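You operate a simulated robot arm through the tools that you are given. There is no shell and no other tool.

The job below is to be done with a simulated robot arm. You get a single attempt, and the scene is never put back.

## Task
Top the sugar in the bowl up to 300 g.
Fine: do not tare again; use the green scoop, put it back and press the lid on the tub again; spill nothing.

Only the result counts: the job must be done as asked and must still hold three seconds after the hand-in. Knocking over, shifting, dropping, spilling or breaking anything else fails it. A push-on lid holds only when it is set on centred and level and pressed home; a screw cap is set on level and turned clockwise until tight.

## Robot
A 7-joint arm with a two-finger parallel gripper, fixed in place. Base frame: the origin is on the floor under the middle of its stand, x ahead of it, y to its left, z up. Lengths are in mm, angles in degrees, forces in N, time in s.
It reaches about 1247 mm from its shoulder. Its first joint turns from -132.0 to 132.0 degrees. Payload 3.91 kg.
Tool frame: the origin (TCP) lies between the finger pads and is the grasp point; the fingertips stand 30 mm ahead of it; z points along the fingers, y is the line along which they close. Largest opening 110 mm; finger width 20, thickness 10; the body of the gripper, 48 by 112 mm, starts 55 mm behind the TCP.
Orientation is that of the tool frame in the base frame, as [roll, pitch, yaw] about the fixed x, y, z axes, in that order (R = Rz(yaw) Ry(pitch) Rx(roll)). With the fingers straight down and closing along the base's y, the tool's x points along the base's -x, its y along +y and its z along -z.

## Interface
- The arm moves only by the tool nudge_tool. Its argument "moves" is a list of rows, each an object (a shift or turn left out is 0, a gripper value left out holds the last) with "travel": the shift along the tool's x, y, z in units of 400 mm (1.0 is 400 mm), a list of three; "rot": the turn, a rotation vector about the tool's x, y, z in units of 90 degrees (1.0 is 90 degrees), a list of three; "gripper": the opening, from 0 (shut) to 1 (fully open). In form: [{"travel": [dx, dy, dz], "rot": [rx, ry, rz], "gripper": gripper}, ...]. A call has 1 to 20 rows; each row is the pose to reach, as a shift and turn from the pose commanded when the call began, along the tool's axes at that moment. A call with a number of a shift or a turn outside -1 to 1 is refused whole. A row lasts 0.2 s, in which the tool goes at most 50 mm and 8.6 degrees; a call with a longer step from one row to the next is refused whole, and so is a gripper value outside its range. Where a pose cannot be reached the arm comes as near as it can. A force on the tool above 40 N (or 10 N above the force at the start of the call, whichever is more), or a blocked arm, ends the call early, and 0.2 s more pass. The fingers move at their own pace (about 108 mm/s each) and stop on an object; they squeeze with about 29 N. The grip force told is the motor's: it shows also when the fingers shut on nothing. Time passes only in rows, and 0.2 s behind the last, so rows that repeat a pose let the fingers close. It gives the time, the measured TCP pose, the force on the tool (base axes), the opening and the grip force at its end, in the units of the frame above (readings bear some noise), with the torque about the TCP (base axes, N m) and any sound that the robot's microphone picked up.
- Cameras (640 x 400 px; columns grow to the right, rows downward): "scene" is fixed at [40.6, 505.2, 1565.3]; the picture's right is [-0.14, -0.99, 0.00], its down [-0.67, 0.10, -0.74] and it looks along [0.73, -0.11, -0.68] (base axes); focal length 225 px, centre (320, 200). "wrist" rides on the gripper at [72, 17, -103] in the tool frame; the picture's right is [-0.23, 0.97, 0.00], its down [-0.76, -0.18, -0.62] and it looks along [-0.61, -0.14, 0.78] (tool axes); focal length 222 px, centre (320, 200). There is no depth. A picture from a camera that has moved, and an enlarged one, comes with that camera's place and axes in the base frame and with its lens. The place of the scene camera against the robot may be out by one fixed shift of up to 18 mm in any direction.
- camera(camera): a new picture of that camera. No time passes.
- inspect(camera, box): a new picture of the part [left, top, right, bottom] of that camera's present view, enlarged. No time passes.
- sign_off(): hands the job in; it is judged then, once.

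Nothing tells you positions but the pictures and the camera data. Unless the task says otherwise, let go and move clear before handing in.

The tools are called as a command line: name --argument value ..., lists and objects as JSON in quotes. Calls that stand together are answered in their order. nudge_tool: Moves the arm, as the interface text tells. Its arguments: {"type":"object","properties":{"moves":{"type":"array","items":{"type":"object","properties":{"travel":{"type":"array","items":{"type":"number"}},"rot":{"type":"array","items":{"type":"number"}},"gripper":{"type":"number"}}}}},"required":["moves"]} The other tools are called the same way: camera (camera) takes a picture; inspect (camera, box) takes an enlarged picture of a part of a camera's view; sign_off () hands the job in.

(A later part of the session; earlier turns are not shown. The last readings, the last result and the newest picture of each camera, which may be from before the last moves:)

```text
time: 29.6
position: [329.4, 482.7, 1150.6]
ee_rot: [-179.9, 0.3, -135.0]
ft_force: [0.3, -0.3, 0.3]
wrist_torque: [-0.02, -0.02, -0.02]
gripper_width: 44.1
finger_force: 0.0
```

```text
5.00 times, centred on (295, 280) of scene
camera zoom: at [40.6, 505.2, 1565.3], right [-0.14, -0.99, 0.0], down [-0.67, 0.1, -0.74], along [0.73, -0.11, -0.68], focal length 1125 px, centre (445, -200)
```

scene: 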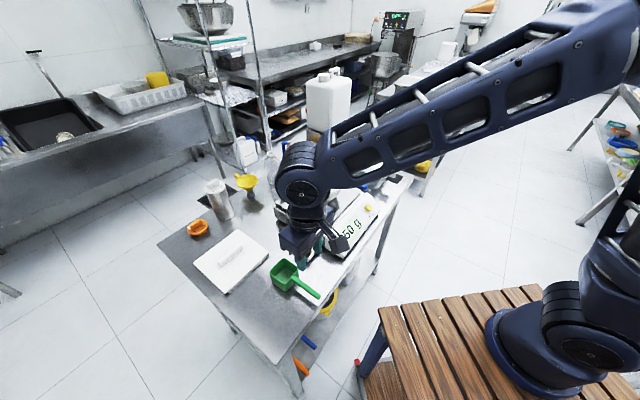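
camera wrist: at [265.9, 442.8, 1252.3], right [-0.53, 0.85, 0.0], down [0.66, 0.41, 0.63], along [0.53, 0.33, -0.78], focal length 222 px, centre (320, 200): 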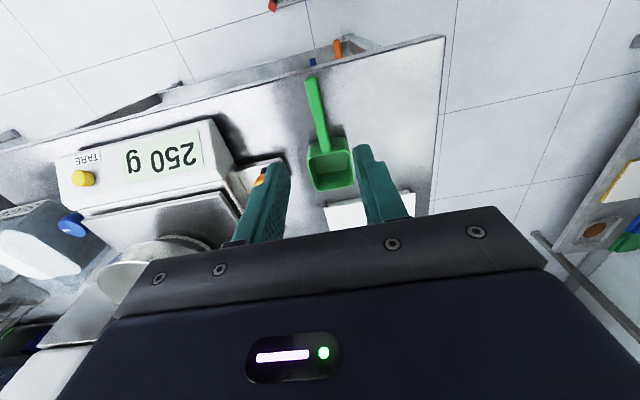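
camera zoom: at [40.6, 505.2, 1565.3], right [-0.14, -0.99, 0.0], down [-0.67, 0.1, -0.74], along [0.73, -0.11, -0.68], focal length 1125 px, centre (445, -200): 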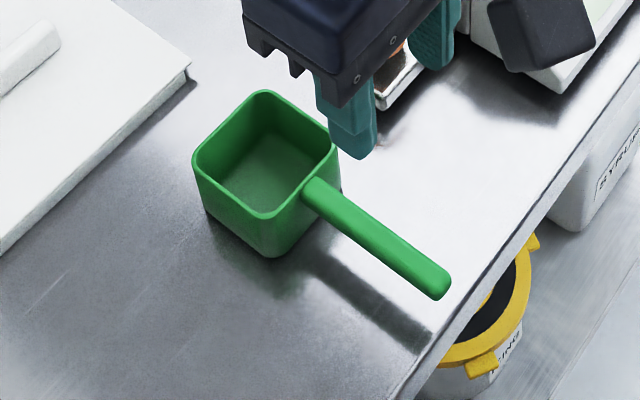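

The scoop is about 60 mm square and 45 mm high, with the handle at z≈950 pointing toward the front edge. I'll move above the middle of the handle and check alignment.

nudge_tool --moves '[{"travel": [-0.015, -0.005, 0.1], "rot": [0, 0, 0.0137]}, {"travel": [-0.03, -0.011, 0.2], "rot": [0, 0, 0.0137]}, {"travel": [-0.045, -0.0163, 0.3], "rot": [0, 0, 0.0137]}, {"travel": [-0.045, -0.0163, 0.35], "rot": [0, 0, 0.0137]}, {"travel": [-0.045, -0.0163, 0.35], "rot": [0, 0, 0.0137]}]'

inspect --camera "wrist" --box '[160, 20, 480, 220]'

inspect --camera "scene" --box '[250, 230, 340, 310]'

```text
time: 30.8
position: [346.8, 490.1, 1009.3]
ee_rot: [-180.0, 0.2, -136.2]
ft_force: [-0.2, 0.3, -0.9]
wrist_torque: [0.01, 0.0, 0.01]
gripper_width: 44.2
finger_force: 0.0
```

```text
2.00 times, centred on (320, 120) of wrist
camera zoom: at [282.7, 452.0, 1111.6], right [-0.51, 0.86, 0.0], down [0.67, 0.4, 0.63], along [0.54, 0.32, -0.78], focal length 444 px, centre (320, 360)
```

zoom: 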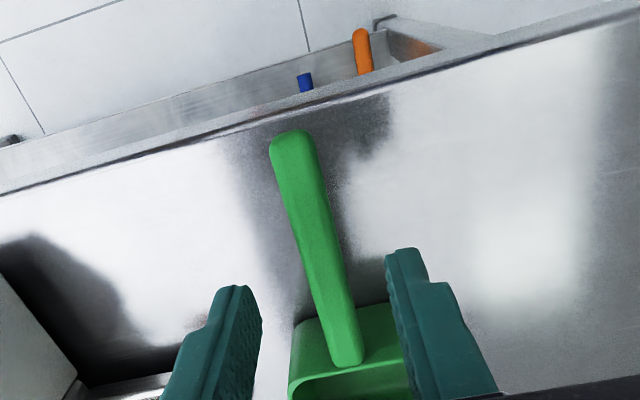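

```text
5.00 times, centred on (295, 270) of scene
camera zoom: at [40.6, 505.2, 1565.3], right [-0.14, -0.99, 0.0], down [-0.67, 0.1, -0.74], along [0.73, -0.11, -0.68], focal length 1125 px, centre (445, -150)
```

zoom: 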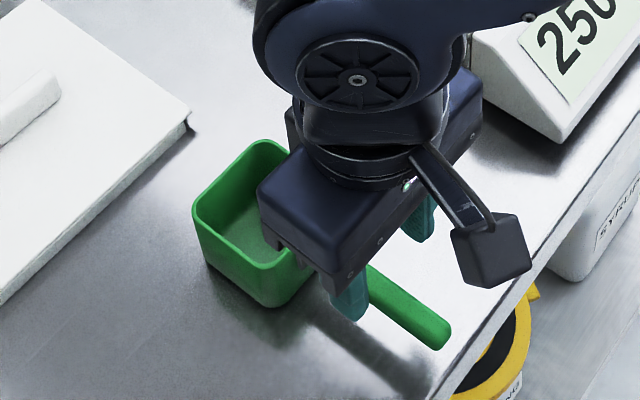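

nudge_tool --moves '[{"travel": [0, 0, 0.05]}, {"travel": [0, 0, 0.1]}, {"travel": [0, 0, 0.12]}, {"travel": [0, 0, 0.12]}]'

inspect --camera "wrist" --box '[160, 60, 480, 260]'

inspect --camera "scene" --box '[270, 260, 340, 320]'

```text
time: 31.8
position: [347.3, 490.6, 963.0]
ee_rot: [-179.9, 0.2, -136.2]
ft_force: [-0.6, 0.7, -0.1]
wrist_torque: [-0.03, -0.01, 0.01]
gripper_width: 44.0
finger_force: 0.1
```

```text
2.00 times, centred on (320, 160) of wrist
camera zoom: at [283.0, 452.3, 1065.2], right [-0.51, 0.86, 0.0], down [0.67, 0.4, 0.63], along [0.54, 0.32, -0.78], focal length 444 px, centre (320, 280)
```

zoom: 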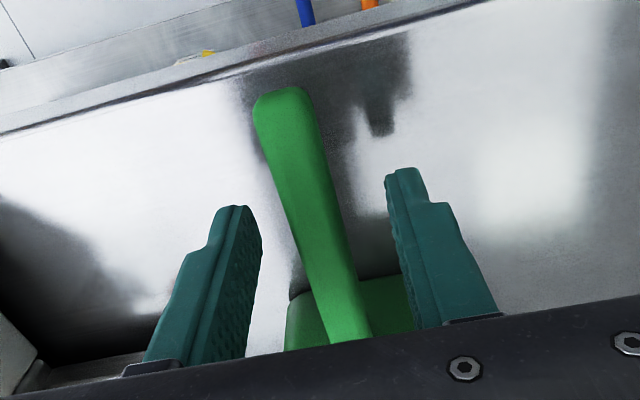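

```text
6.67 times, centred on (305, 290) of scene
camera zoom: at [40.6, 505.2, 1565.3], right [-0.14, -0.99, 0.0], down [-0.67, 0.1, -0.74], along [0.73, -0.11, -0.68], focal length 1500 px, centre (420, -400)
```

zoom: 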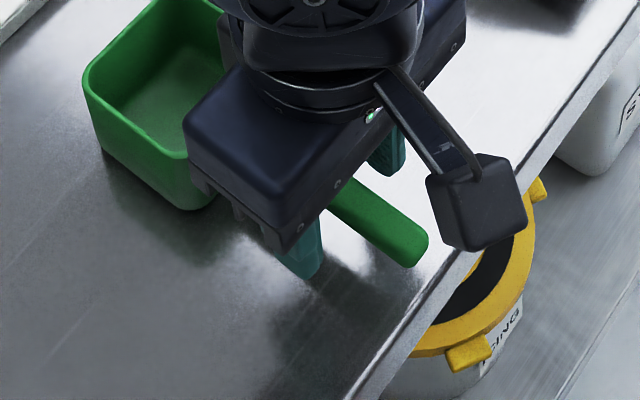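

nudge_tool --moves '[{"travel": [0, 0.004, 0.014]}, {"travel": [0, 0.004, 0.028]}, {"travel": [0, 0.004, 0.028]}]'

inspect --camera "wrist" --box '[160, 60, 480, 260]'

inspect --camera "scene" --box '[270, 260, 340, 320]'

```text
time: 32.5
position: [347.4, 492.1, 952.3]
ee_rot: [-179.8, 0.1, -136.2]
ft_force: [-0.1, 0.6, 0.0]
wrist_torque: [0.0, 0.03, 0.02]
gripper_width: 44.0
finger_force: 0.0
```

```text
2.00 times, centred on (320, 160) of wrist
camera zoom: at [282.4, 453.3, 1054.1], right [-0.51, 0.86, 0.0], down [0.67, 0.4, 0.63], along [0.54, 0.32, -0.78], focal length 444 px, centre (320, 280)
```

zoom: 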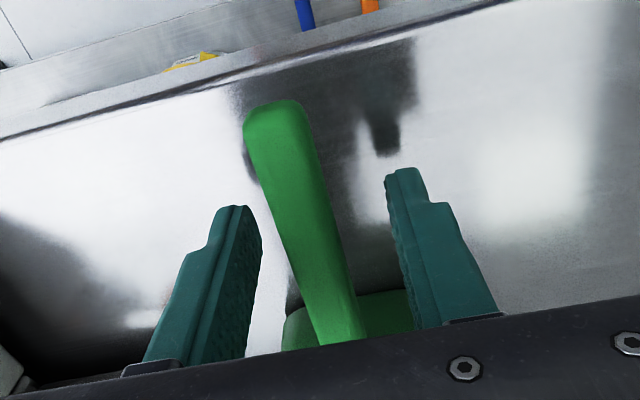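

```text
6.67 times, centred on (305, 290) of scene
camera zoom: at [40.6, 505.2, 1565.3], right [-0.14, -0.99, 0.0], down [-0.67, 0.1, -0.74], along [0.73, -0.11, -0.68], focal length 1500 px, centre (420, -400)
```

zoom: 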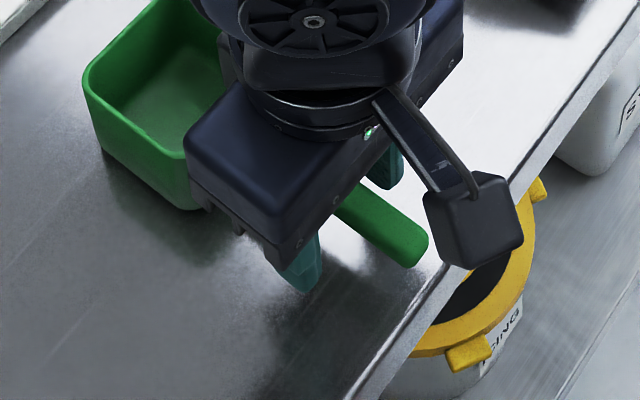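

nudge_tool --moves '[{"travel": [0, 0, 0], "gripper": 0.25}, {"travel": [0, 0, 0], "gripper": 0.15}, {"travel": [0, 0, 0], "gripper": 0.05}, {"travel": [0, 0, 0], "gripper": 0.0}, {"travel": [0, 0, 0], "gripper": 0.0}]'

inspect --camera "wrist" --box '[160, 60, 480, 260]'

inspect --camera "scene" --box '[250, 240, 340, 320]'

```text
time: 33.8
position: [346.7, 491.5, 950.7]
ee_rot: [-179.9, 0.2, -136.2]
ft_force: [0.4, 0.2, 0.3]
wrist_torque: [0.0, 0.04, -0.02]
gripper_width: 15.2
finger_force: 28.7
```

```text
2.00 times, centred on (320, 160) of wrist
camera zoom: at [282.3, 453.3, 1054.1], right [-0.51, 0.86, 0.0], down [0.67, 0.4, 0.63], along [0.54, 0.32, -0.78], focal length 444 px, centre (320, 280)
```

zoom: 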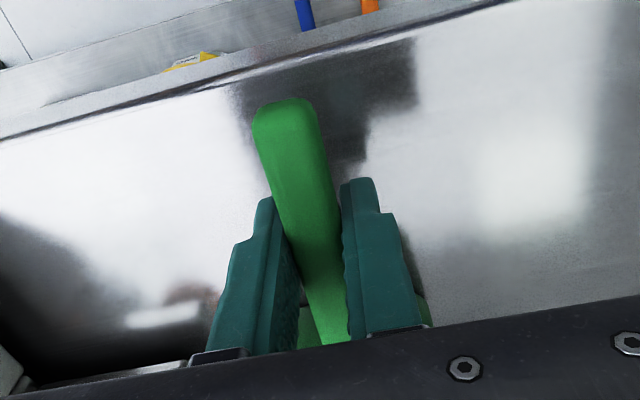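

```text
5.00 times, centred on (295, 280) of scene
camera zoom: at [40.6, 505.2, 1565.3], right [-0.14, -0.99, 0.0], down [-0.67, 0.1, -0.74], along [0.73, -0.11, -0.68], focal length 1125 px, centre (445, -200)
```

zoom: 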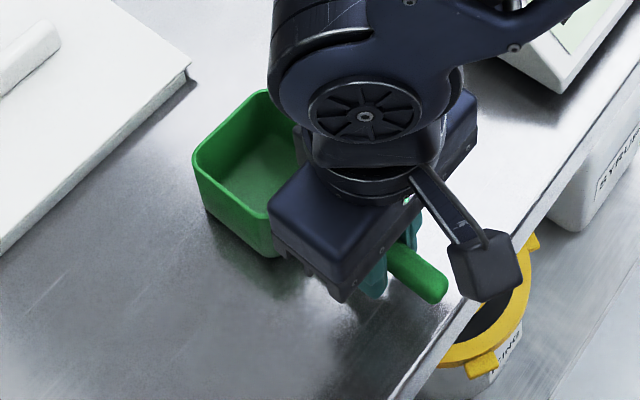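

The scoop handle is gripped (home pose ≈ (347, 492, 951), yaw −136.2). I'll lift it gently.

nudge_tool --moves '[{"travel": [0, 0, -0.02]}, {"travel": [0, 0, -0.06]}, {"travel": [0, 0, -0.14]}, {"travel": [0, 0, -0.25]}, {"travel": [0, 0, -0.36]}, {"travel": [0, 0, -0.48]}, {"travel": [0, 0, -0.55]}]'

camera --camera "wrist"

camera --camera "scene"

inspect --camera "scene" --box '[230, 180, 350, 280]'

```text
time: 35.4
position: [346.6, 490.0, 1170.0]
ee_rot: [-179.9, 0.0, -136.1]
ft_force: [0.2, 0.6, -1.3]
wrist_torque: [-0.02, 0.06, -0.02]
gripper_width: 15.5
finger_force: 28.8
```

```text
taken
camera wrist: at [281.4, 451.9, 1273.2], right [-0.51, 0.86, 0.0], down [0.67, 0.4, 0.63], along [0.54, 0.32, -0.78], focal length 222 px, centre (320, 200)
```

wrist: 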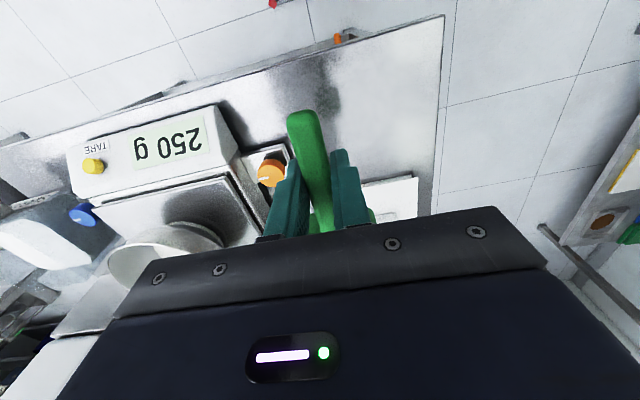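

```text
taken
```

scene: 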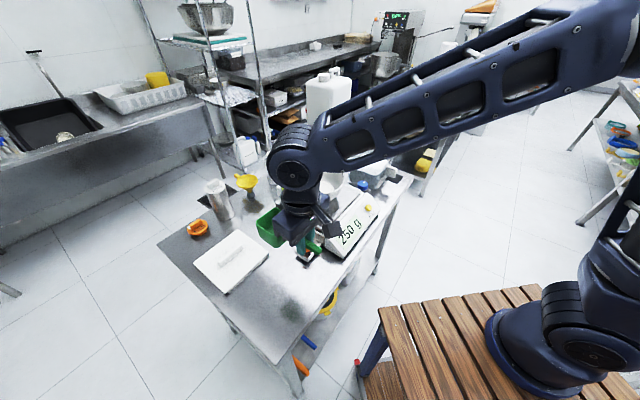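

```text
4.00 times, centred on (290, 230) of scene
camera zoom: at [40.6, 505.2, 1565.3], right [-0.14, -0.99, 0.0], down [-0.67, 0.1, -0.74], along [0.73, -0.11, -0.68], focal length 900 px, centre (440, 80)
```

zoom: 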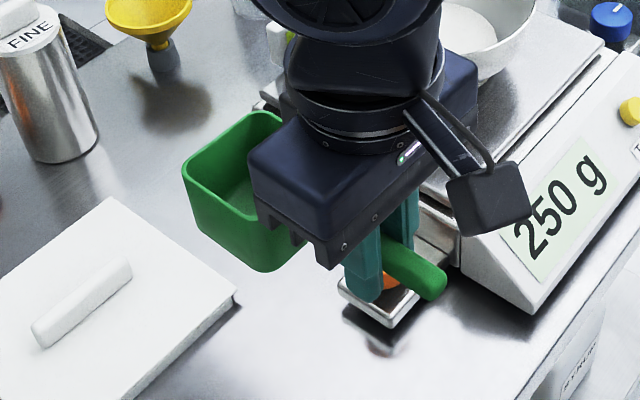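

The scoop is held level and empty. I'll carry it high over the scale to above the tub, turning it so the scoop points toward the far-right end of the table.

nudge_tool --moves '[{"travel": [-0.025, -0.1, -0.04], "rot": [0, 0, 0.07]}, {"travel": [-0.05, -0.2, -0.08], "rot": [0, 0, 0.14]}, {"travel": [-0.077, -0.3, -0.115], "rot": [0, 0, 0.21]}, {"travel": [-0.1, -0.4, -0.14], "rot": [0, 0, 0.28]}, {"travel": [-0.128, -0.5, -0.15], "rot": [0, 0, 0.35]}, {"travel": [-0.154, -0.6, -0.15], "rot": [0, 0, 0.42]}, {"travel": [-0.18, -0.71, -0.15], "rot": [0, 0, 0.494]}]'

```text
time: 37.0
position: [594.0, 334.2, 1231.1]
ee_rot: [-179.9, 0.1, 179.3]
ft_force: [-0.8, 1.0, 0.2]
wrist_torque: [-0.04, -0.03, -0.01]
gripper_width: 15.2
finger_force: 28.6
```

nudge_tool --moves '[{"travel": [-0.08, -0.048, 0], "rot": [0, 0, 0.07]}, {"travel": [-0.175, -0.104, 0], "rot": [0, 0, 0.14]}, {"travel": [-0.275, -0.163, 0], "rot": [0, 0, 0.21]}, {"travel": [-0.375, -0.222, 0], "rot": [0, 0, 0.28]}, {"travel": [-0.475, -0.281, 0], "rot": [0, 0, 0.35]}, {"travel": [-0.565, -0.334, 0], "rot": [0, 0, 0.42]}, {"travel": [-0.6296, -0.3724, 0], "rot": [0, 0, 0.492]}, {"travel": [-0.6296, -0.3724, 0], "rot": [0, 0, 0.492]}]'

camera --camera "scene"

camera --camera "wrist"

inspect --camera "scene" --box '[310, 80, 430, 200]'

```text
time: 38.8
position: [847.6, 182.4, 1235.8]
ee_rot: [179.8, 0.1, 135.0]
ft_force: [-0.7, -0.2, 0.4]
wrist_torque: [0.0, 0.07, -0.01]
gripper_width: 15.3
finger_force: 29.5
```

```text
taken
```

scene: 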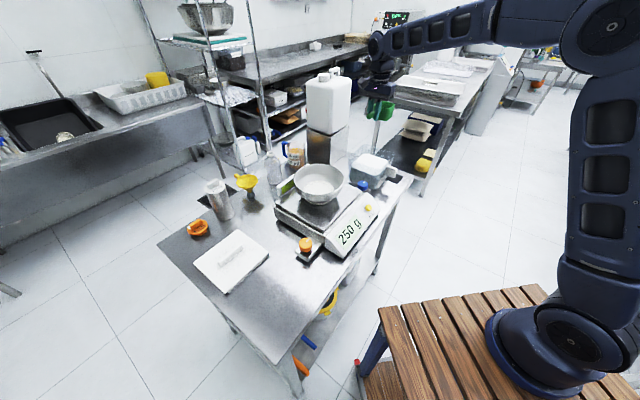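

```text
taken
camera wrist: at [806.8, 245.7, 1337.2], right [0.85, 0.53, 0.0], down [0.41, -0.66, 0.62], along [0.33, -0.53, -0.78], focal length 222 px, centre (320, 200)
```

wrist: 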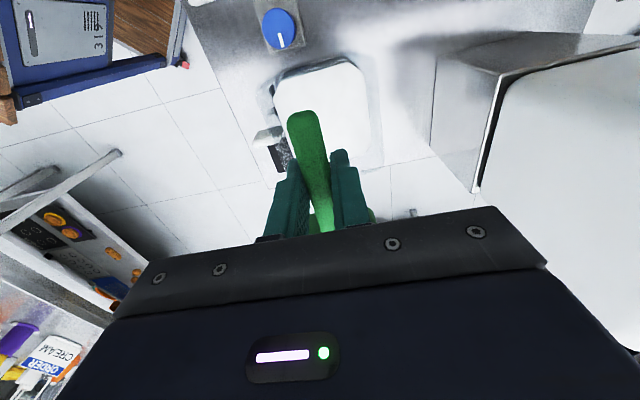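

```text
3.33 times, centred on (370, 140) of scene
camera zoom: at [40.6, 505.2, 1565.3], right [-0.14, -0.99, 0.0], down [-0.67, 0.1, -0.74], along [0.73, -0.11, -0.68], focal length 750 px, centre (153, 400)
```

zoom: 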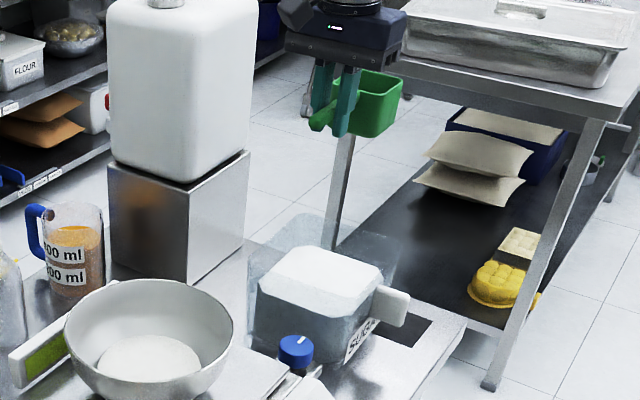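

Scoop is above the tub. I'll tilt the scoop's front down 60° here, high above the tub, and check the pose.

nudge_tool --moves '[{"travel": [0.001, -0.002, 0], "rot": [0, 0.083, 0]}, {"travel": [0.002, -0.004, 0], "rot": [0, 0.167, 0]}, {"travel": [0.003, -0.006, 0], "rot": [0, 0.25, 0]}, {"travel": [0.006, -0.008, 0], "rot": [0, 0.333, 0]}, {"travel": [0.006, -0.008, 0], "rot": [0, 0.417, 0]}, {"travel": [0.006, -0.008, 0], "rot": [0, 0.5, 0]}, {"travel": [0.006, -0.008, 0], "rot": [0, 0.583, 0]}, {"travel": [0.006, -0.008, 0], "rot": [0, 0.667, 0]}, {"travel": [0.006, -0.008, 0], "rot": [0, 0.667, 0]}]'

camera --camera "scene"

camera --camera "wrist"

inspect --camera "scene" --box '[310, 80, 430, 200]'

```text
time: 40.8
position: [841.0, 181.9, 1232.2]
ee_rot: [179.7, -60.0, 135.5]
ft_force: [0.1, 0.1, -0.8]
wrist_torque: [0.0, -0.02, 0.01]
gripper_width: 15.5
finger_force: 28.6
```

```text
taken
```

scene: 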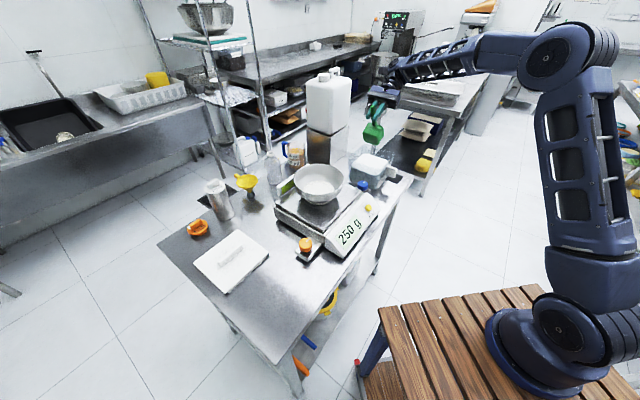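

```text
taken
camera wrist: at [889.8, 156.8, 1346.4], right [0.77, 0.61, -0.19], down [0.53, -0.78, -0.35], along [-0.36, 0.17, -0.92], focal length 222 px, centre (320, 200)
```

wrist: 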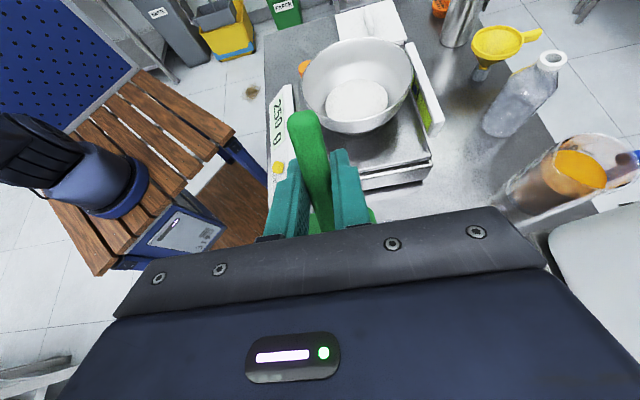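

```text
3.33 times, centred on (370, 140) of scene
camera zoom: at [40.6, 505.2, 1565.3], right [-0.14, -0.99, 0.0], down [-0.67, 0.1, -0.74], along [0.73, -0.11, -0.68], focal length 750 px, centre (153, 400)
```

zoom: 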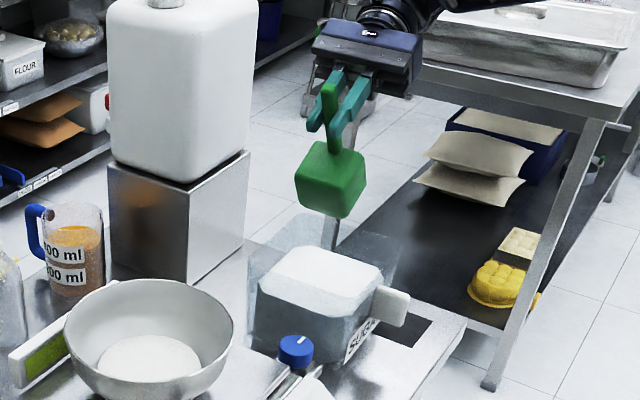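

Tilt looks right. I'll descend so the scoop's lip comes near the sugar surface, then check.

nudge_tool --moves '[{"travel": [-0.07, 0, 0.0404]}, {"travel": [-0.15, 0, 0.0866]}, {"travel": [-0.22, 0, 0.127]}, {"travel": [-0.28, 0, 0.1617]}, {"travel": [-0.3074, 0, 0.1775]}, {"travel": [-0.3074, 0, 0.1775]}]'

inspect --camera "scene" --box '[330, 110, 420, 200]'

camera --camera "wrist"

```text
time: 42.1
position: [843.1, 181.3, 1091.5]
ee_rot: [179.5, -59.9, 135.4]
ft_force: [0.2, -0.8, -1.2]
wrist_torque: [-0.03, 0.01, -0.03]
gripper_width: 15.4
finger_force: 29.2
```

```text
4.44 times, centred on (375, 155) of scene
camera zoom: at [40.6, 505.2, 1565.3], right [-0.14, -0.99, 0.0], down [-0.67, 0.1, -0.74], along [0.73, -0.11, -0.68], focal length 1000 px, centre (76, 400)
```

zoom: 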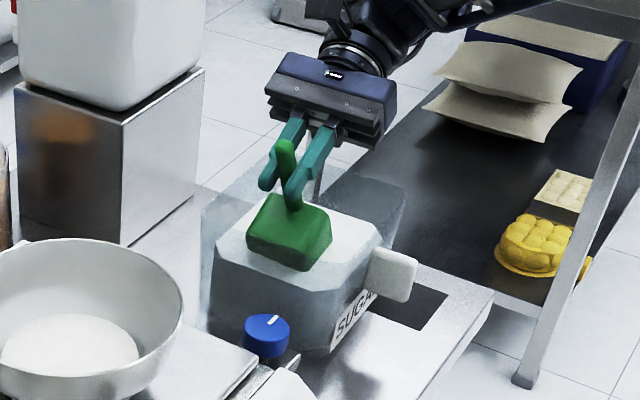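

```text
taken
camera wrist: at [890.4, 156.8, 1204.9], right [0.77, 0.61, -0.19], down [0.53, -0.78, -0.35], along [-0.36, 0.16, -0.92], focal length 222 px, centre (320, 200)
```

wrist: 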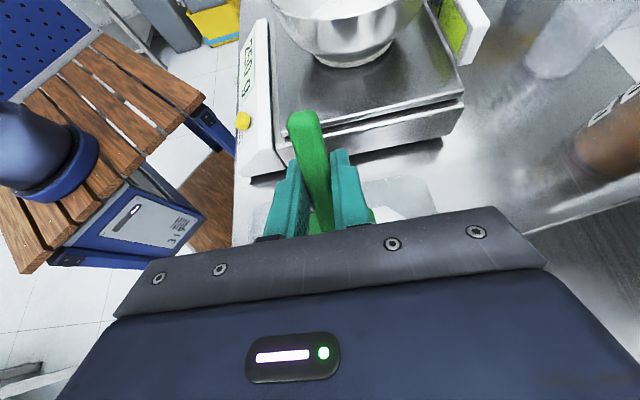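

The scoop is inside the tub with its lower edge just entering the sugar, with no force yet. I'll push it in another 33 mm.

nudge_tool --moves '[{"travel": [-0.0238, 0, 0.0138]}, {"travel": [-0.0476, 0, 0.0275]}, {"travel": [-0.0714, 0, 0.0413]}, {"travel": [-0.0714, 0, 0.0413]}]'

inspect --camera "scene" --box '[330, 110, 420, 200]'

```text
time: 43.1
position: [841.5, 182.3, 1059.6]
ee_rot: [179.6, -60.0, 135.4]
ft_force: [0.7, 0.0, -1.5]
wrist_torque: [0.01, 0.01, -0.01]
gripper_width: 15.2
finger_force: 28.8
```

```text
4.44 times, centred on (375, 155) of scene
camera zoom: at [40.6, 505.2, 1565.3], right [-0.14, -0.99, 0.0], down [-0.67, 0.1, -0.74], along [0.73, -0.11, -0.68], focal length 1000 px, centre (76, 400)
```

zoom: 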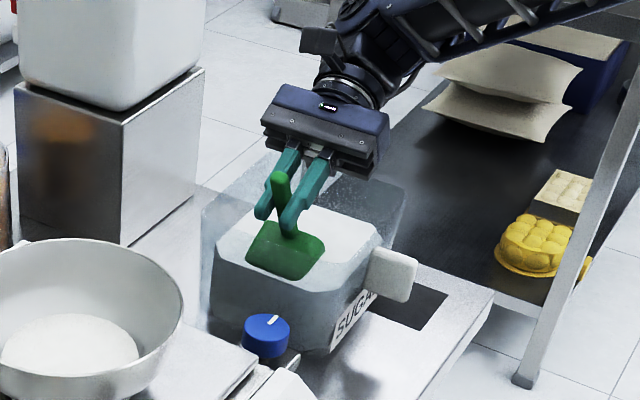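

The sugar yields without force, and the scoop is well immersed. Now I sweep forward and level the scoop while rising.

nudge_tool --moves '[{"travel": [-0.0131, 0, -0.0127], "rot": [0, -0.0278, 0]}, {"travel": [-0.0283, 0, -0.0241], "rot": [0, -0.0889, 0]}, {"travel": [-0.0475, 0, -0.0173], "rot": [0, -0.1556, 0]}, {"travel": [-0.0624, 0, -0.0101], "rot": [0, -0.2222, 0]}, {"travel": [-0.0621, 0, -0.0075], "rot": [0, -0.3, 0]}, {"travel": [-0.0574, 0, -0.0044], "rot": [0, -0.3778, 0]}, {"travel": [-0.045, 0, -0.0029], "rot": [0, -0.4556, 0]}, {"travel": [-0.0304, 0, -0.0027], "rot": [0, -0.5333, 0]}, {"travel": [-0.0106, 0, -0.0083], "rot": [0, -0.6, 0]}, {"travel": [0.008, 0, -0.0162], "rot": [0, -0.6667, 0]}, {"travel": [0.008, 0, -0.0162], "rot": [0, -0.6667, 0]}]'

inspect --camera "scene" --box '[330, 110, 420, 200]'

camera --camera "wrist"

```text
time: 45.5
position: [844.9, 180.5, 1063.0]
ee_rot: [179.7, 0.2, 135.0]
ft_force: [0.0, -0.3, -1.2]
wrist_torque: [0.06, 0.06, -0.03]
gripper_width: 15.4
finger_force: 29.3
```

```text
4.44 times, centred on (375, 155) of scene
camera zoom: at [40.6, 505.2, 1565.3], right [-0.14, -0.99, 0.0], down [-0.67, 0.1, -0.74], along [0.73, -0.11, -0.68], focal length 1000 px, centre (76, 400)
```

zoom: 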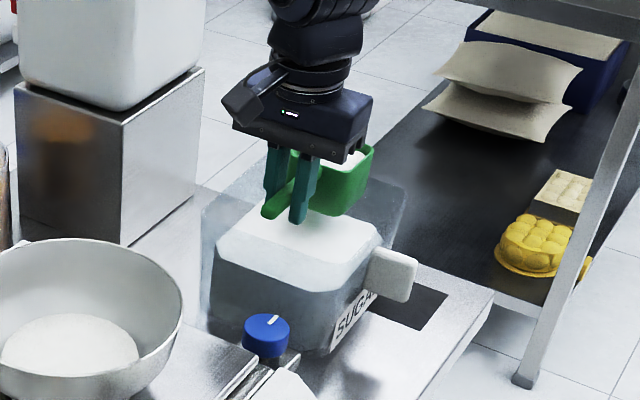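

```text
taken
camera wrist: at [804.3, 243.1, 1166.9], right [0.85, 0.53, 0.0], down [0.41, -0.66, 0.62], along [0.33, -0.53, -0.78], focal length 222 px, centre (320, 200)
```

wrist: 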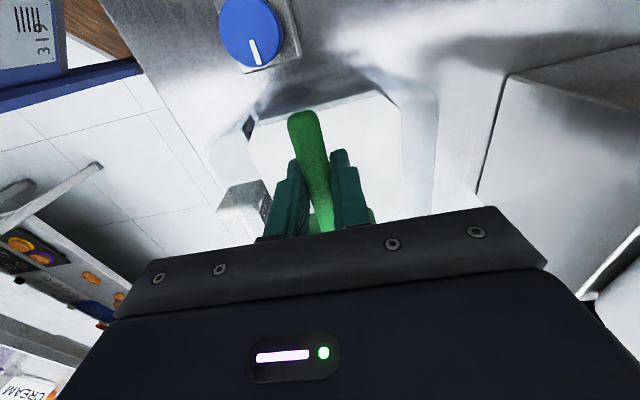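

inspect --camera "scene" --box '[360, 130, 400, 170]'

```text
10.00 times, centred on (380, 150) of scene
camera zoom: at [40.6, 505.2, 1565.3], right [-0.14, -0.99, 0.0], down [-0.67, 0.1, -0.74], along [0.73, -0.11, -0.68], focal length 2251 px, centre (-280, 700)
```

zoom: 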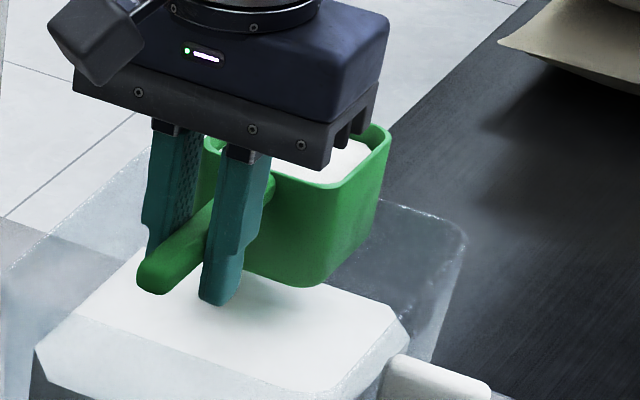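

The scoop holds a good load, level and below its rim. I'll lift it smoothly clear of the tub, then carry it slowly to above the bowl.

nudge_tool --moves '[{"travel": [0, 0, -0.01]}, {"travel": [0, 0, -0.03]}, {"travel": [0, 0, -0.06]}, {"travel": [0, 0, -0.1]}, {"travel": [0, 0, -0.15]}, {"travel": [0, 0, -0.2]}, {"travel": [0, 0, -0.24]}, {"travel": [0, 0, -0.27]}, {"travel": [0, 0, -0.285]}, {"travel": [0, 0, -0.2925]}, {"travel": [0, 0, -0.2925]}]'

inspect --camera "scene" --box '[330, 80, 430, 180]'

```text
time: 48.0
position: [841.8, 180.3, 1180.7]
ee_rot: [179.7, 0.1, 135.1]
ft_force: [-0.3, -0.6, -0.9]
wrist_torque: [0.05, 0.04, 0.02]
gripper_width: 15.4
finger_force: 28.9
```

```text
4.00 times, centred on (380, 130) of scene
camera zoom: at [40.6, 505.2, 1565.3], right [-0.14, -0.99, 0.0], down [-0.67, 0.1, -0.74], along [0.73, -0.11, -0.68], focal length 900 px, centre (80, 480)
```

zoom: 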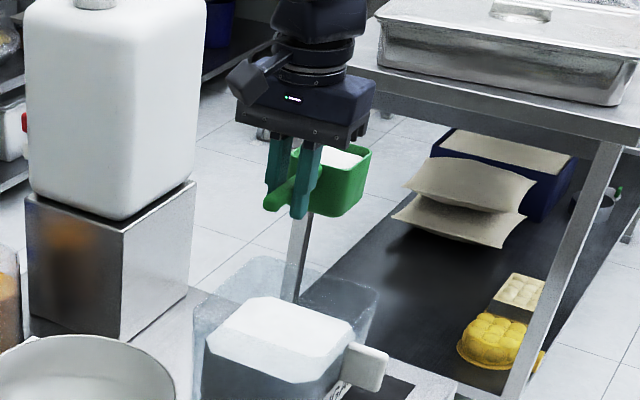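

nudge_tool --moves '[{"travel": [0.009, 0.0013, 0]}, {"travel": [0.027, 0.004, 0]}, {"travel": [0.059, 0.0087, 0]}, {"travel": [0.105, 0.0154, 0]}, {"travel": [0.165, 0.0241, 0]}, {"travel": [0.229, 0.0335, 0]}, {"travel": [0.302, 0.0442, 0]}, {"travel": [0.375, 0.0549, 0]}, {"travel": [0.448, 0.0657, 0]}, {"travel": [0.522, 0.0764, 0]}, {"travel": [0.595, 0.0871, 0]}, {"travel": [0.668, 0.0978, 0]}, {"travel": [0.732, 0.1072, 0]}, {"travel": [0.791, 0.1159, 0]}, {"travel": [0.842, 0.1233, 0]}, {"travel": [0.878, 0.1286, 0]}, {"travel": [0.901, 0.132, 0]}, {"travel": [0.915, 0.134, 0]}, {"travel": [0.915, 0.134, 0]}]'

camera --camera "scene"

inspect --camera "scene" --box '[250, 110, 370, 230]'

camera --camera "wrist"

```text
time: 52.0
position: [622.8, 476.3, 1179.2]
ee_rot: [179.8, 0.1, 135.1]
ft_force: [-0.6, -0.5, -1.1]
wrist_torque: [0.05, 0.03, -0.01]
gripper_width: 15.5
finger_force: 29.7
```

```text
taken
```

scene: 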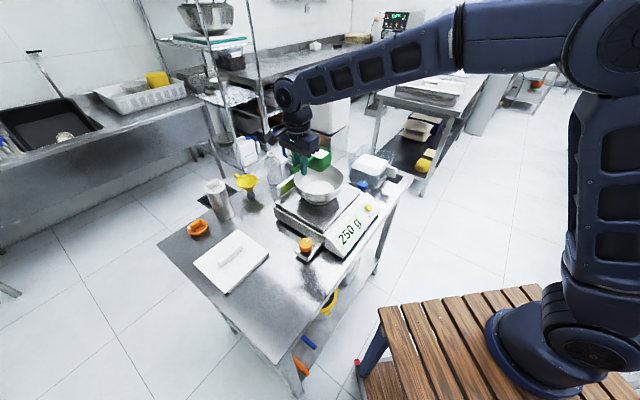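

```text
3.33 times, centred on (310, 170) of scene
camera zoom: at [40.6, 505.2, 1565.3], right [-0.14, -0.99, 0.0], down [-0.67, 0.1, -0.74], along [0.73, -0.11, -0.68], focal length 750 px, centre (353, 300)
```

zoom: 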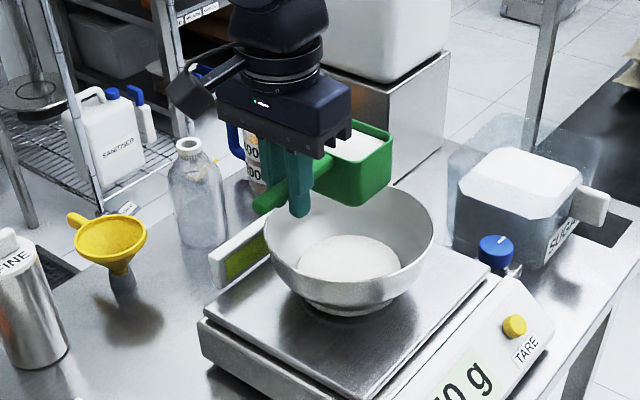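

```text
taken
camera wrist: at [581.9, 539.2, 1282.3], right [0.85, 0.53, 0.0], down [0.41, -0.66, 0.62], along [0.33, -0.53, -0.78], focal length 222 px, centre (320, 200)
```

wrist: 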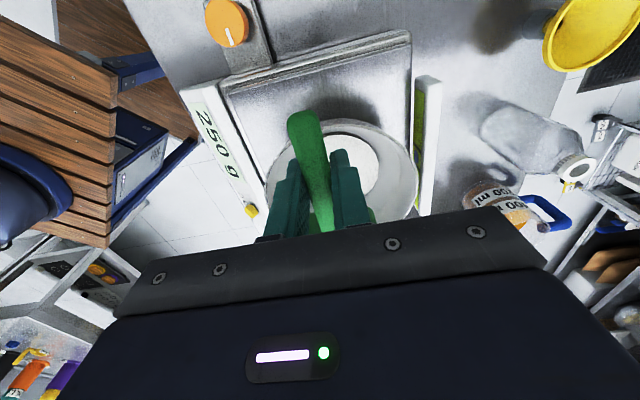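

The bowl's centre is about 95 mm ahead of the TCP, so tipping forward will land the sugar in its middle. I'll start tilting slowly and watch the display.

nudge_tool --moves '[{"travel": [-0.005, 0.003, 0], "rot": [0, 0.02, 0]}, {"travel": [-0.01, 0.006, 0], "rot": [0, 0.05, 0]}, {"travel": [-0.015, 0.009, 0], "rot": [0, 0.09, 0]}, {"travel": [-0.02, 0.0125, 0], "rot": [0, 0.13, 0]}, {"travel": [-0.02, 0.0125, 0], "rot": [0, 0.16, 0]}]'

inspect --camera "scene" --box '[270, 130, 390, 250]'

```text
time: 53.1
position: [632.2, 473.2, 1179.7]
ee_rot: [179.7, -14.3, 135.2]
ft_force: [0.7, -0.4, -0.7]
wrist_torque: [0.06, 0.02, 0.0]
gripper_width: 15.2
finger_force: 28.8
```

```text
3.33 times, centred on (330, 190) of scene
camera zoom: at [40.6, 505.2, 1565.3], right [-0.14, -0.99, 0.0], down [-0.67, 0.1, -0.74], along [0.73, -0.11, -0.68], focal length 750 px, centre (287, 233)
```

zoom: 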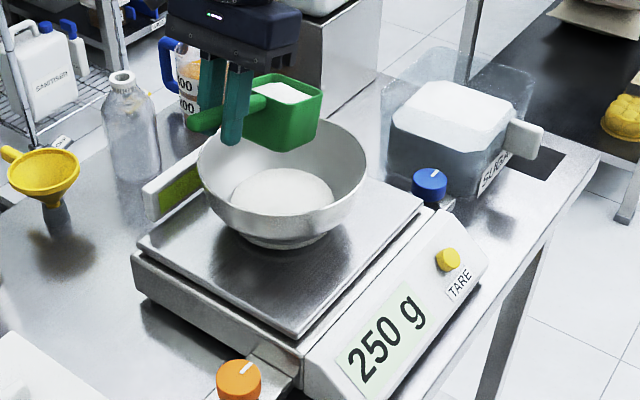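

nudge_tool --moves '[{"rot": [0, 0.03, 0]}, {"rot": [0, 0.06, 0]}, {"rot": [0, 0.09, 0]}, {"rot": [0, 0.09, 0]}]'

inspect --camera "scene" --box '[270, 130, 390, 250]'

```text
time: 54.1
position: [632.5, 474.4, 1180.3]
ee_rot: [179.8, -22.4, 135.1]
ft_force: [0.7, 0.0, -0.9]
wrist_torque: [0.04, 0.01, 0.01]
gripper_width: 15.3
finger_force: 29.0
```

```text
3.33 times, centred on (330, 190) of scene
camera zoom: at [40.6, 505.2, 1565.3], right [-0.14, -0.99, 0.0], down [-0.67, 0.1, -0.74], along [0.73, -0.11, -0.68], focal length 750 px, centre (287, 233)
```

zoom: 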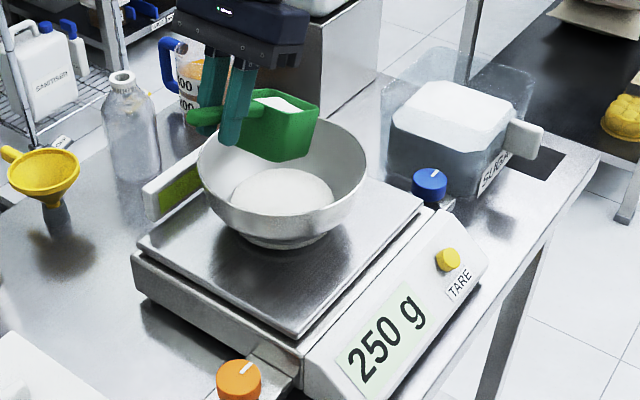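

nudge_tool --moves '[{"rot": [0, 0.025, 0]}, {"rot": [0, 0.05, 0]}, {"rot": [0, 0.07, 0]}, {"rot": [0, 0.07, 0]}]'

inspect --camera "scene" --box '[270, 130, 390, 250]'

```text
time: 55.1
position: [632.2, 474.9, 1180.4]
ee_rot: [179.7, -28.6, 135.1]
ft_force: [-0.4, -0.3, -1.1]
wrist_torque: [0.02, 0.04, -0.03]
gripper_width: 15.3
finger_force: 29.2
```

```text
3.33 times, centred on (330, 190) of scene
camera zoom: at [40.6, 505.2, 1565.3], right [-0.14, -0.99, 0.0], down [-0.67, 0.1, -0.74], along [0.73, -0.11, -0.68], focal length 750 px, centre (287, 233)
```

zoom: 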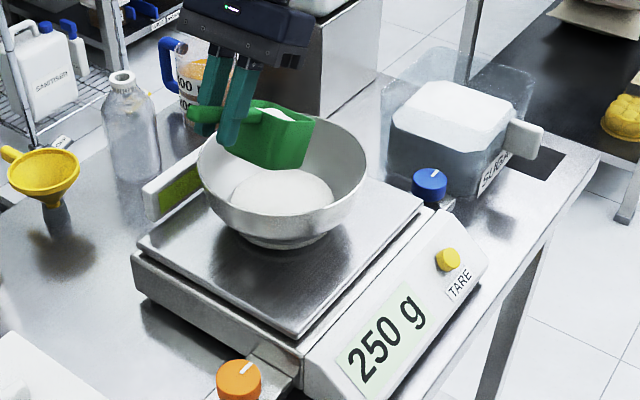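

nudge_tool --moves '[{"rot": [0, 0.02, 0]}, {"rot": [0, 0.045, 0]}, {"rot": [0, 0.045, 0]}]'

inspect --camera "scene" --box '[270, 130, 390, 250]'

```text
time: 56.0
position: [632.8, 474.1, 1180.2]
ee_rot: [179.7, -32.9, 135.2]
ft_force: [0.5, 0.4, -2.0]
wrist_torque: [0.02, 0.04, -0.04]
gripper_width: 15.5
finger_force: 28.9
```

```text
3.33 times, centred on (330, 190) of scene
camera zoom: at [40.6, 505.2, 1565.3], right [-0.14, -0.99, 0.0], down [-0.67, 0.1, -0.74], along [0.73, -0.11, -0.68], focal length 750 px, centre (287, 233)
```

zoom: 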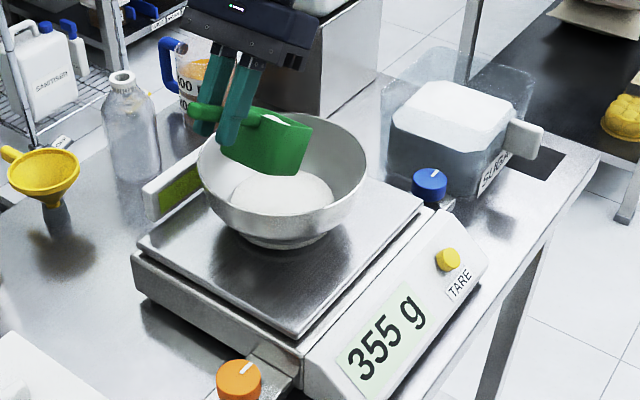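

The display jumped to 355 g. I need to see whether that is real, so I'll look closely before any time passes.

inspect --camera "scene" --box '[300, 145, 350, 205]'

inspect --camera "scene" --box '[325, 210, 375, 250]'

camera --camera "wrist"

```text
6.67 times, centred on (325, 175) of scene
camera zoom: at [40.6, 505.2, 1565.3], right [-0.14, -0.99, 0.0], down [-0.67, 0.1, -0.74], along [0.73, -0.11, -0.68], focal length 1500 px, centre (287, 367)
```

zoom: 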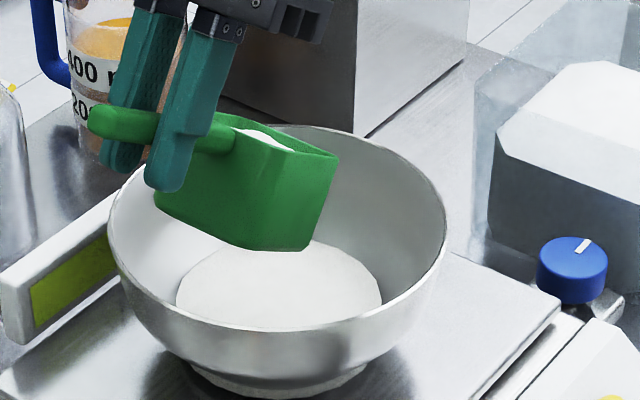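

```text
10.00 times, centred on (350, 230) of scene
camera zoom: at [40.6, 505.2, 1565.3], right [-0.14, -0.99, 0.0], down [-0.67, 0.1, -0.74], along [0.73, -0.11, -0.68], focal length 2251 px, centre (20, -100)
```

zoom: 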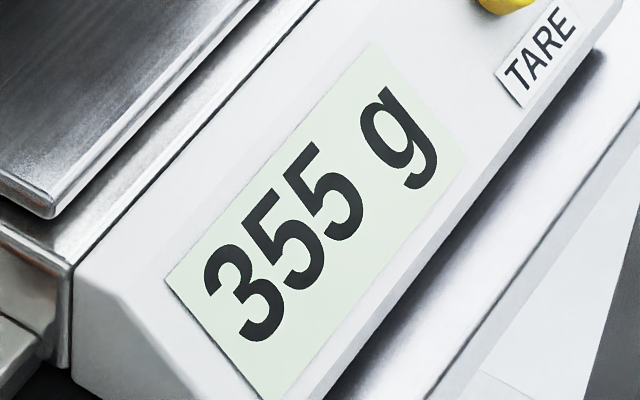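

```text
taken
camera wrist: at [639.8, 489.7, 1306.0], right [0.82, 0.55, -0.12], down [0.57, -0.82, 0.11], along [-0.04, -0.16, -0.99], focal length 222 px, centre (320, 200)
```

wrist: 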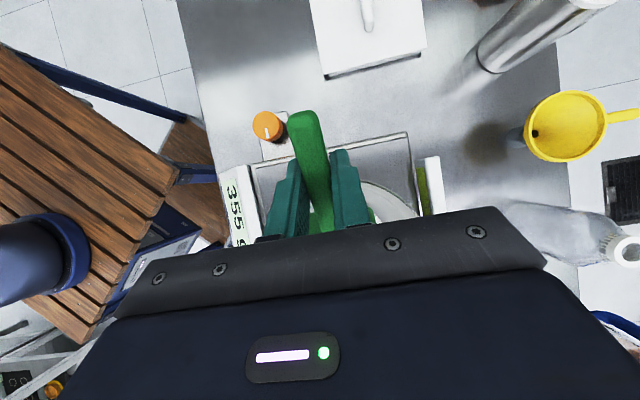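

I'll tilt the scoop back at once to stop any flow, then read the scale again.

nudge_tool --moves '[{"rot": [0, -0.09, 0]}, {"rot": [0, -0.17, 0]}]'

inspect --camera "scene" --box '[270, 130, 390, 250]'

inspect --camera "scene" --box '[300, 145, 350, 205]'

```text
time: 56.5
position: [633.0, 474.0, 1179.9]
ee_rot: [179.7, -17.4, 135.1]
ft_force: [0.8, 0.1, -0.5]
wrist_torque: [0.07, 0.09, -0.05]
gripper_width: 15.4
finger_force: 29.3
```

```text
3.33 times, centred on (330, 190) of scene
camera zoom: at [40.6, 505.2, 1565.3], right [-0.14, -0.99, 0.0], down [-0.67, 0.1, -0.74], along [0.73, -0.11, -0.68], focal length 750 px, centre (287, 233)
```

zoom: 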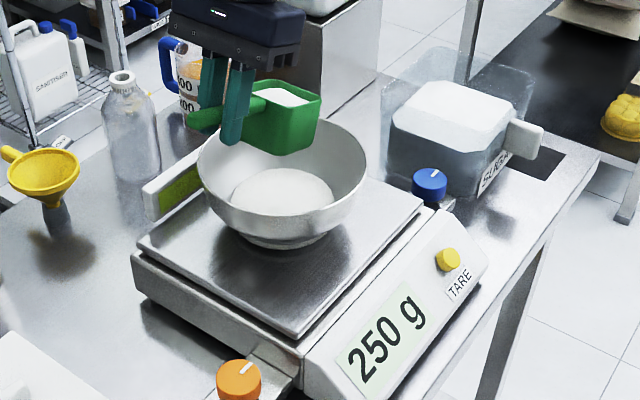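

```text
6.67 times, centred on (325, 175) of scene
camera zoom: at [40.6, 505.2, 1565.3], right [-0.14, -0.99, 0.0], down [-0.67, 0.1, -0.74], along [0.73, -0.11, -0.68], focal length 1500 px, centre (287, 367)
```

zoom: 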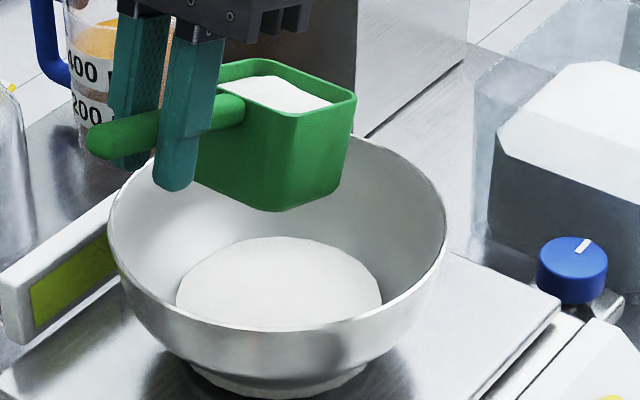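

The scale is back to 250 g, so the jump was contact: the scoop's bottom pressed lightly on the bowl near its rim plane and nothing was poured. I'll raise the scoop 28 mm and tilt again.

nudge_tool --moves '[{"travel": [0.0105, 0, -0.0334]}, {"travel": [0.0209, 0, -0.0668]}, {"travel": [0.0209, 0, -0.0668], "rot": [0, 0.04, 0]}, {"travel": [0.0209, 0, -0.0668], "rot": [0, 0.08, 0]}, {"travel": [0.0209, 0, -0.0668], "rot": [0, 0.12, 0]}, {"travel": [0.0209, 0, -0.0668], "rot": [0, 0.15, 0]}, {"travel": [0.0209, 0, -0.0668], "rot": [0, 0.15, 0]}]'

inspect --camera "scene" --box '[270, 130, 390, 250]'

```text
time: 58.1
position: [631.2, 474.0, 1208.9]
ee_rot: [179.7, -31.1, 135.2]
ft_force: [0.3, 0.2, 0.0]
wrist_torque: [0.02, 0.04, 0.01]
gripper_width: 15.2
finger_force: 28.8
```

```text
3.33 times, centred on (330, 190) of scene
camera zoom: at [40.6, 505.2, 1565.3], right [-0.14, -0.99, 0.0], down [-0.67, 0.1, -0.74], along [0.73, -0.11, -0.68], focal length 750 px, centre (287, 233)
```

zoom: 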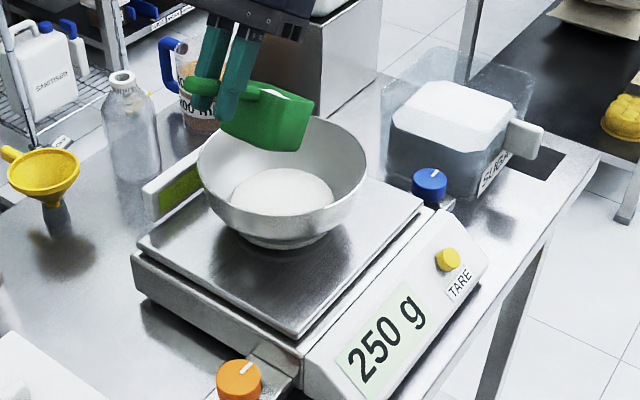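

nudge_tool --moves '[{"rot": [0, 0.02, 0]}, {"rot": [0, 0.04, 0]}, {"rot": [0, 0.04, 0]}]'

inspect --camera "scene" --box '[270, 130, 390, 250]'

```text
time: 59.0
position: [631.1, 473.2, 1209.1]
ee_rot: [179.8, -34.6, 135.3]
ft_force: [-0.5, -0.1, -1.6]
wrist_torque: [0.01, 0.04, -0.01]
gripper_width: 15.3
finger_force: 28.9
```

```text
3.33 times, centred on (330, 190) of scene
camera zoom: at [40.6, 505.2, 1565.3], right [-0.14, -0.99, 0.0], down [-0.67, 0.1, -0.74], along [0.73, -0.11, -0.68], focal length 750 px, centre (287, 233)
```

zoom: 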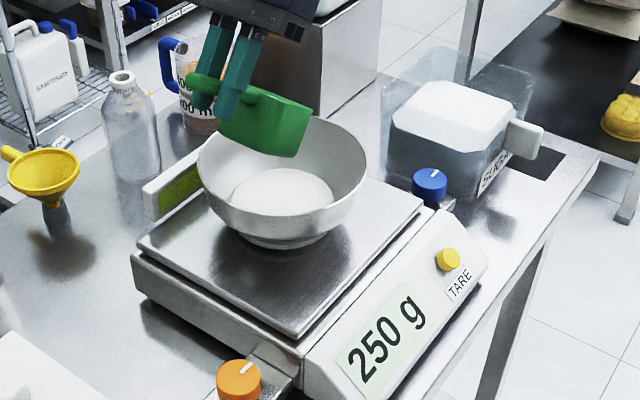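

nudge_tool --moves '[{"rot": [0, 0.015, 0]}, {"rot": [0, 0.03, 0]}, {"rot": [0, 0.03, 0]}]'

inspect --camera "scene" --box '[270, 130, 390, 250]'

```text
time: 59.8
position: [631.7, 474.7, 1207.5]
ee_rot: [179.8, -37.3, 135.2]
ft_force: [0.4, -0.9, -1.8]
wrist_torque: [0.04, -0.02, 0.01]
gripper_width: 15.5
finger_force: 29.3
```

```text
3.33 times, centred on (330, 190) of scene
camera zoom: at [40.6, 505.2, 1565.3], right [-0.14, -0.99, 0.0], down [-0.67, 0.1, -0.74], along [0.73, -0.11, -0.68], focal length 750 px, centre (287, 233)
```

zoom: 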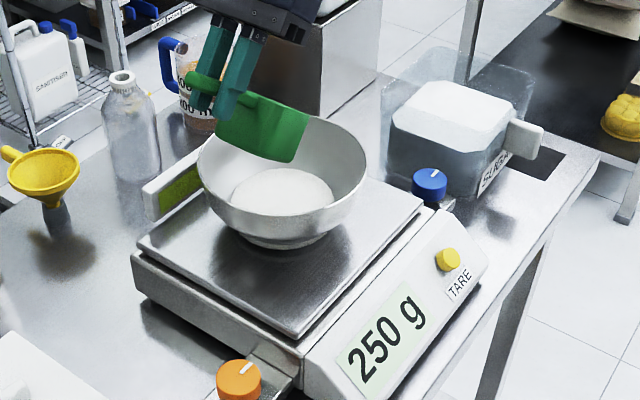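

nudge_tool --moves '[{"rot": [0, 0.015, 0]}, {"rot": [0, 0.03, 0]}, {"rot": [0, 0.03, 0]}]'

inspect --camera "scene" --box '[270, 130, 390, 250]'

```text
time: 60.5
position: [631.8, 473.7, 1208.5]
ee_rot: [179.8, -40.0, 135.2]
ft_force: [-0.1, 0.9, -0.6]
wrist_torque: [0.04, 0.09, -0.02]
gripper_width: 15.3
finger_force: 29.2
```

```text
3.33 times, centred on (330, 190) of scene
camera zoom: at [40.6, 505.2, 1565.3], right [-0.14, -0.99, 0.0], down [-0.67, 0.1, -0.74], along [0.73, -0.11, -0.68], focal length 750 px, centre (287, 233)
```

zoom: 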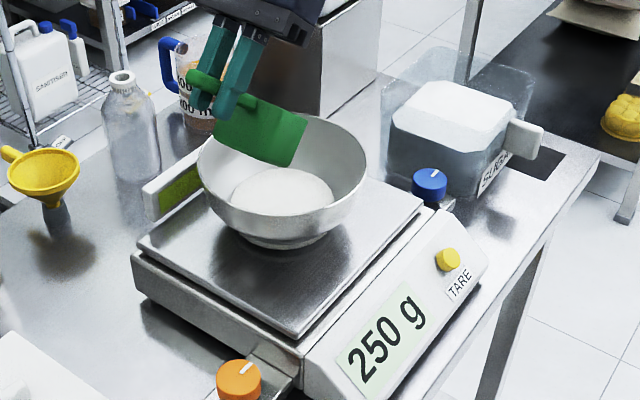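

nudge_tool --moves '[{"rot": [0, 0.012, 0]}, {"rot": [0, 0.024, 0]}, {"rot": [0, 0.024, 0]}]'

inspect --camera "scene" --box '[270, 130, 390, 250]'

```text
time: 61.4
position: [632.0, 474.6, 1209.2]
ee_rot: [179.9, -42.1, 135.2]
ft_force: [-0.8, -0.1, -1.8]
wrist_torque: [0.01, 0.02, -0.02]
gripper_width: 15.1
finger_force: 29.1
```

```text
3.33 times, centred on (330, 190) of scene
camera zoom: at [40.6, 505.2, 1565.3], right [-0.14, -0.99, 0.0], down [-0.67, 0.1, -0.74], along [0.73, -0.11, -0.68], focal length 750 px, centre (287, 233)
```

zoom: 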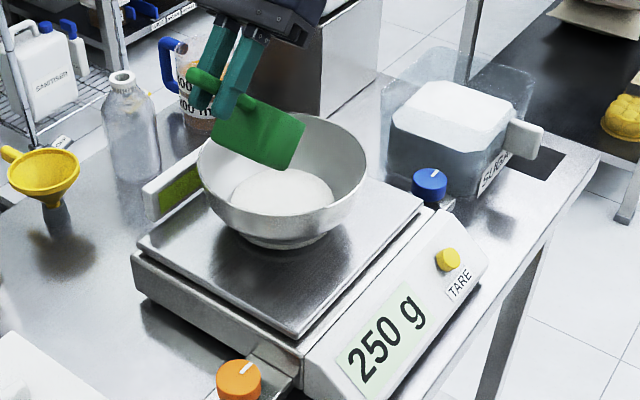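

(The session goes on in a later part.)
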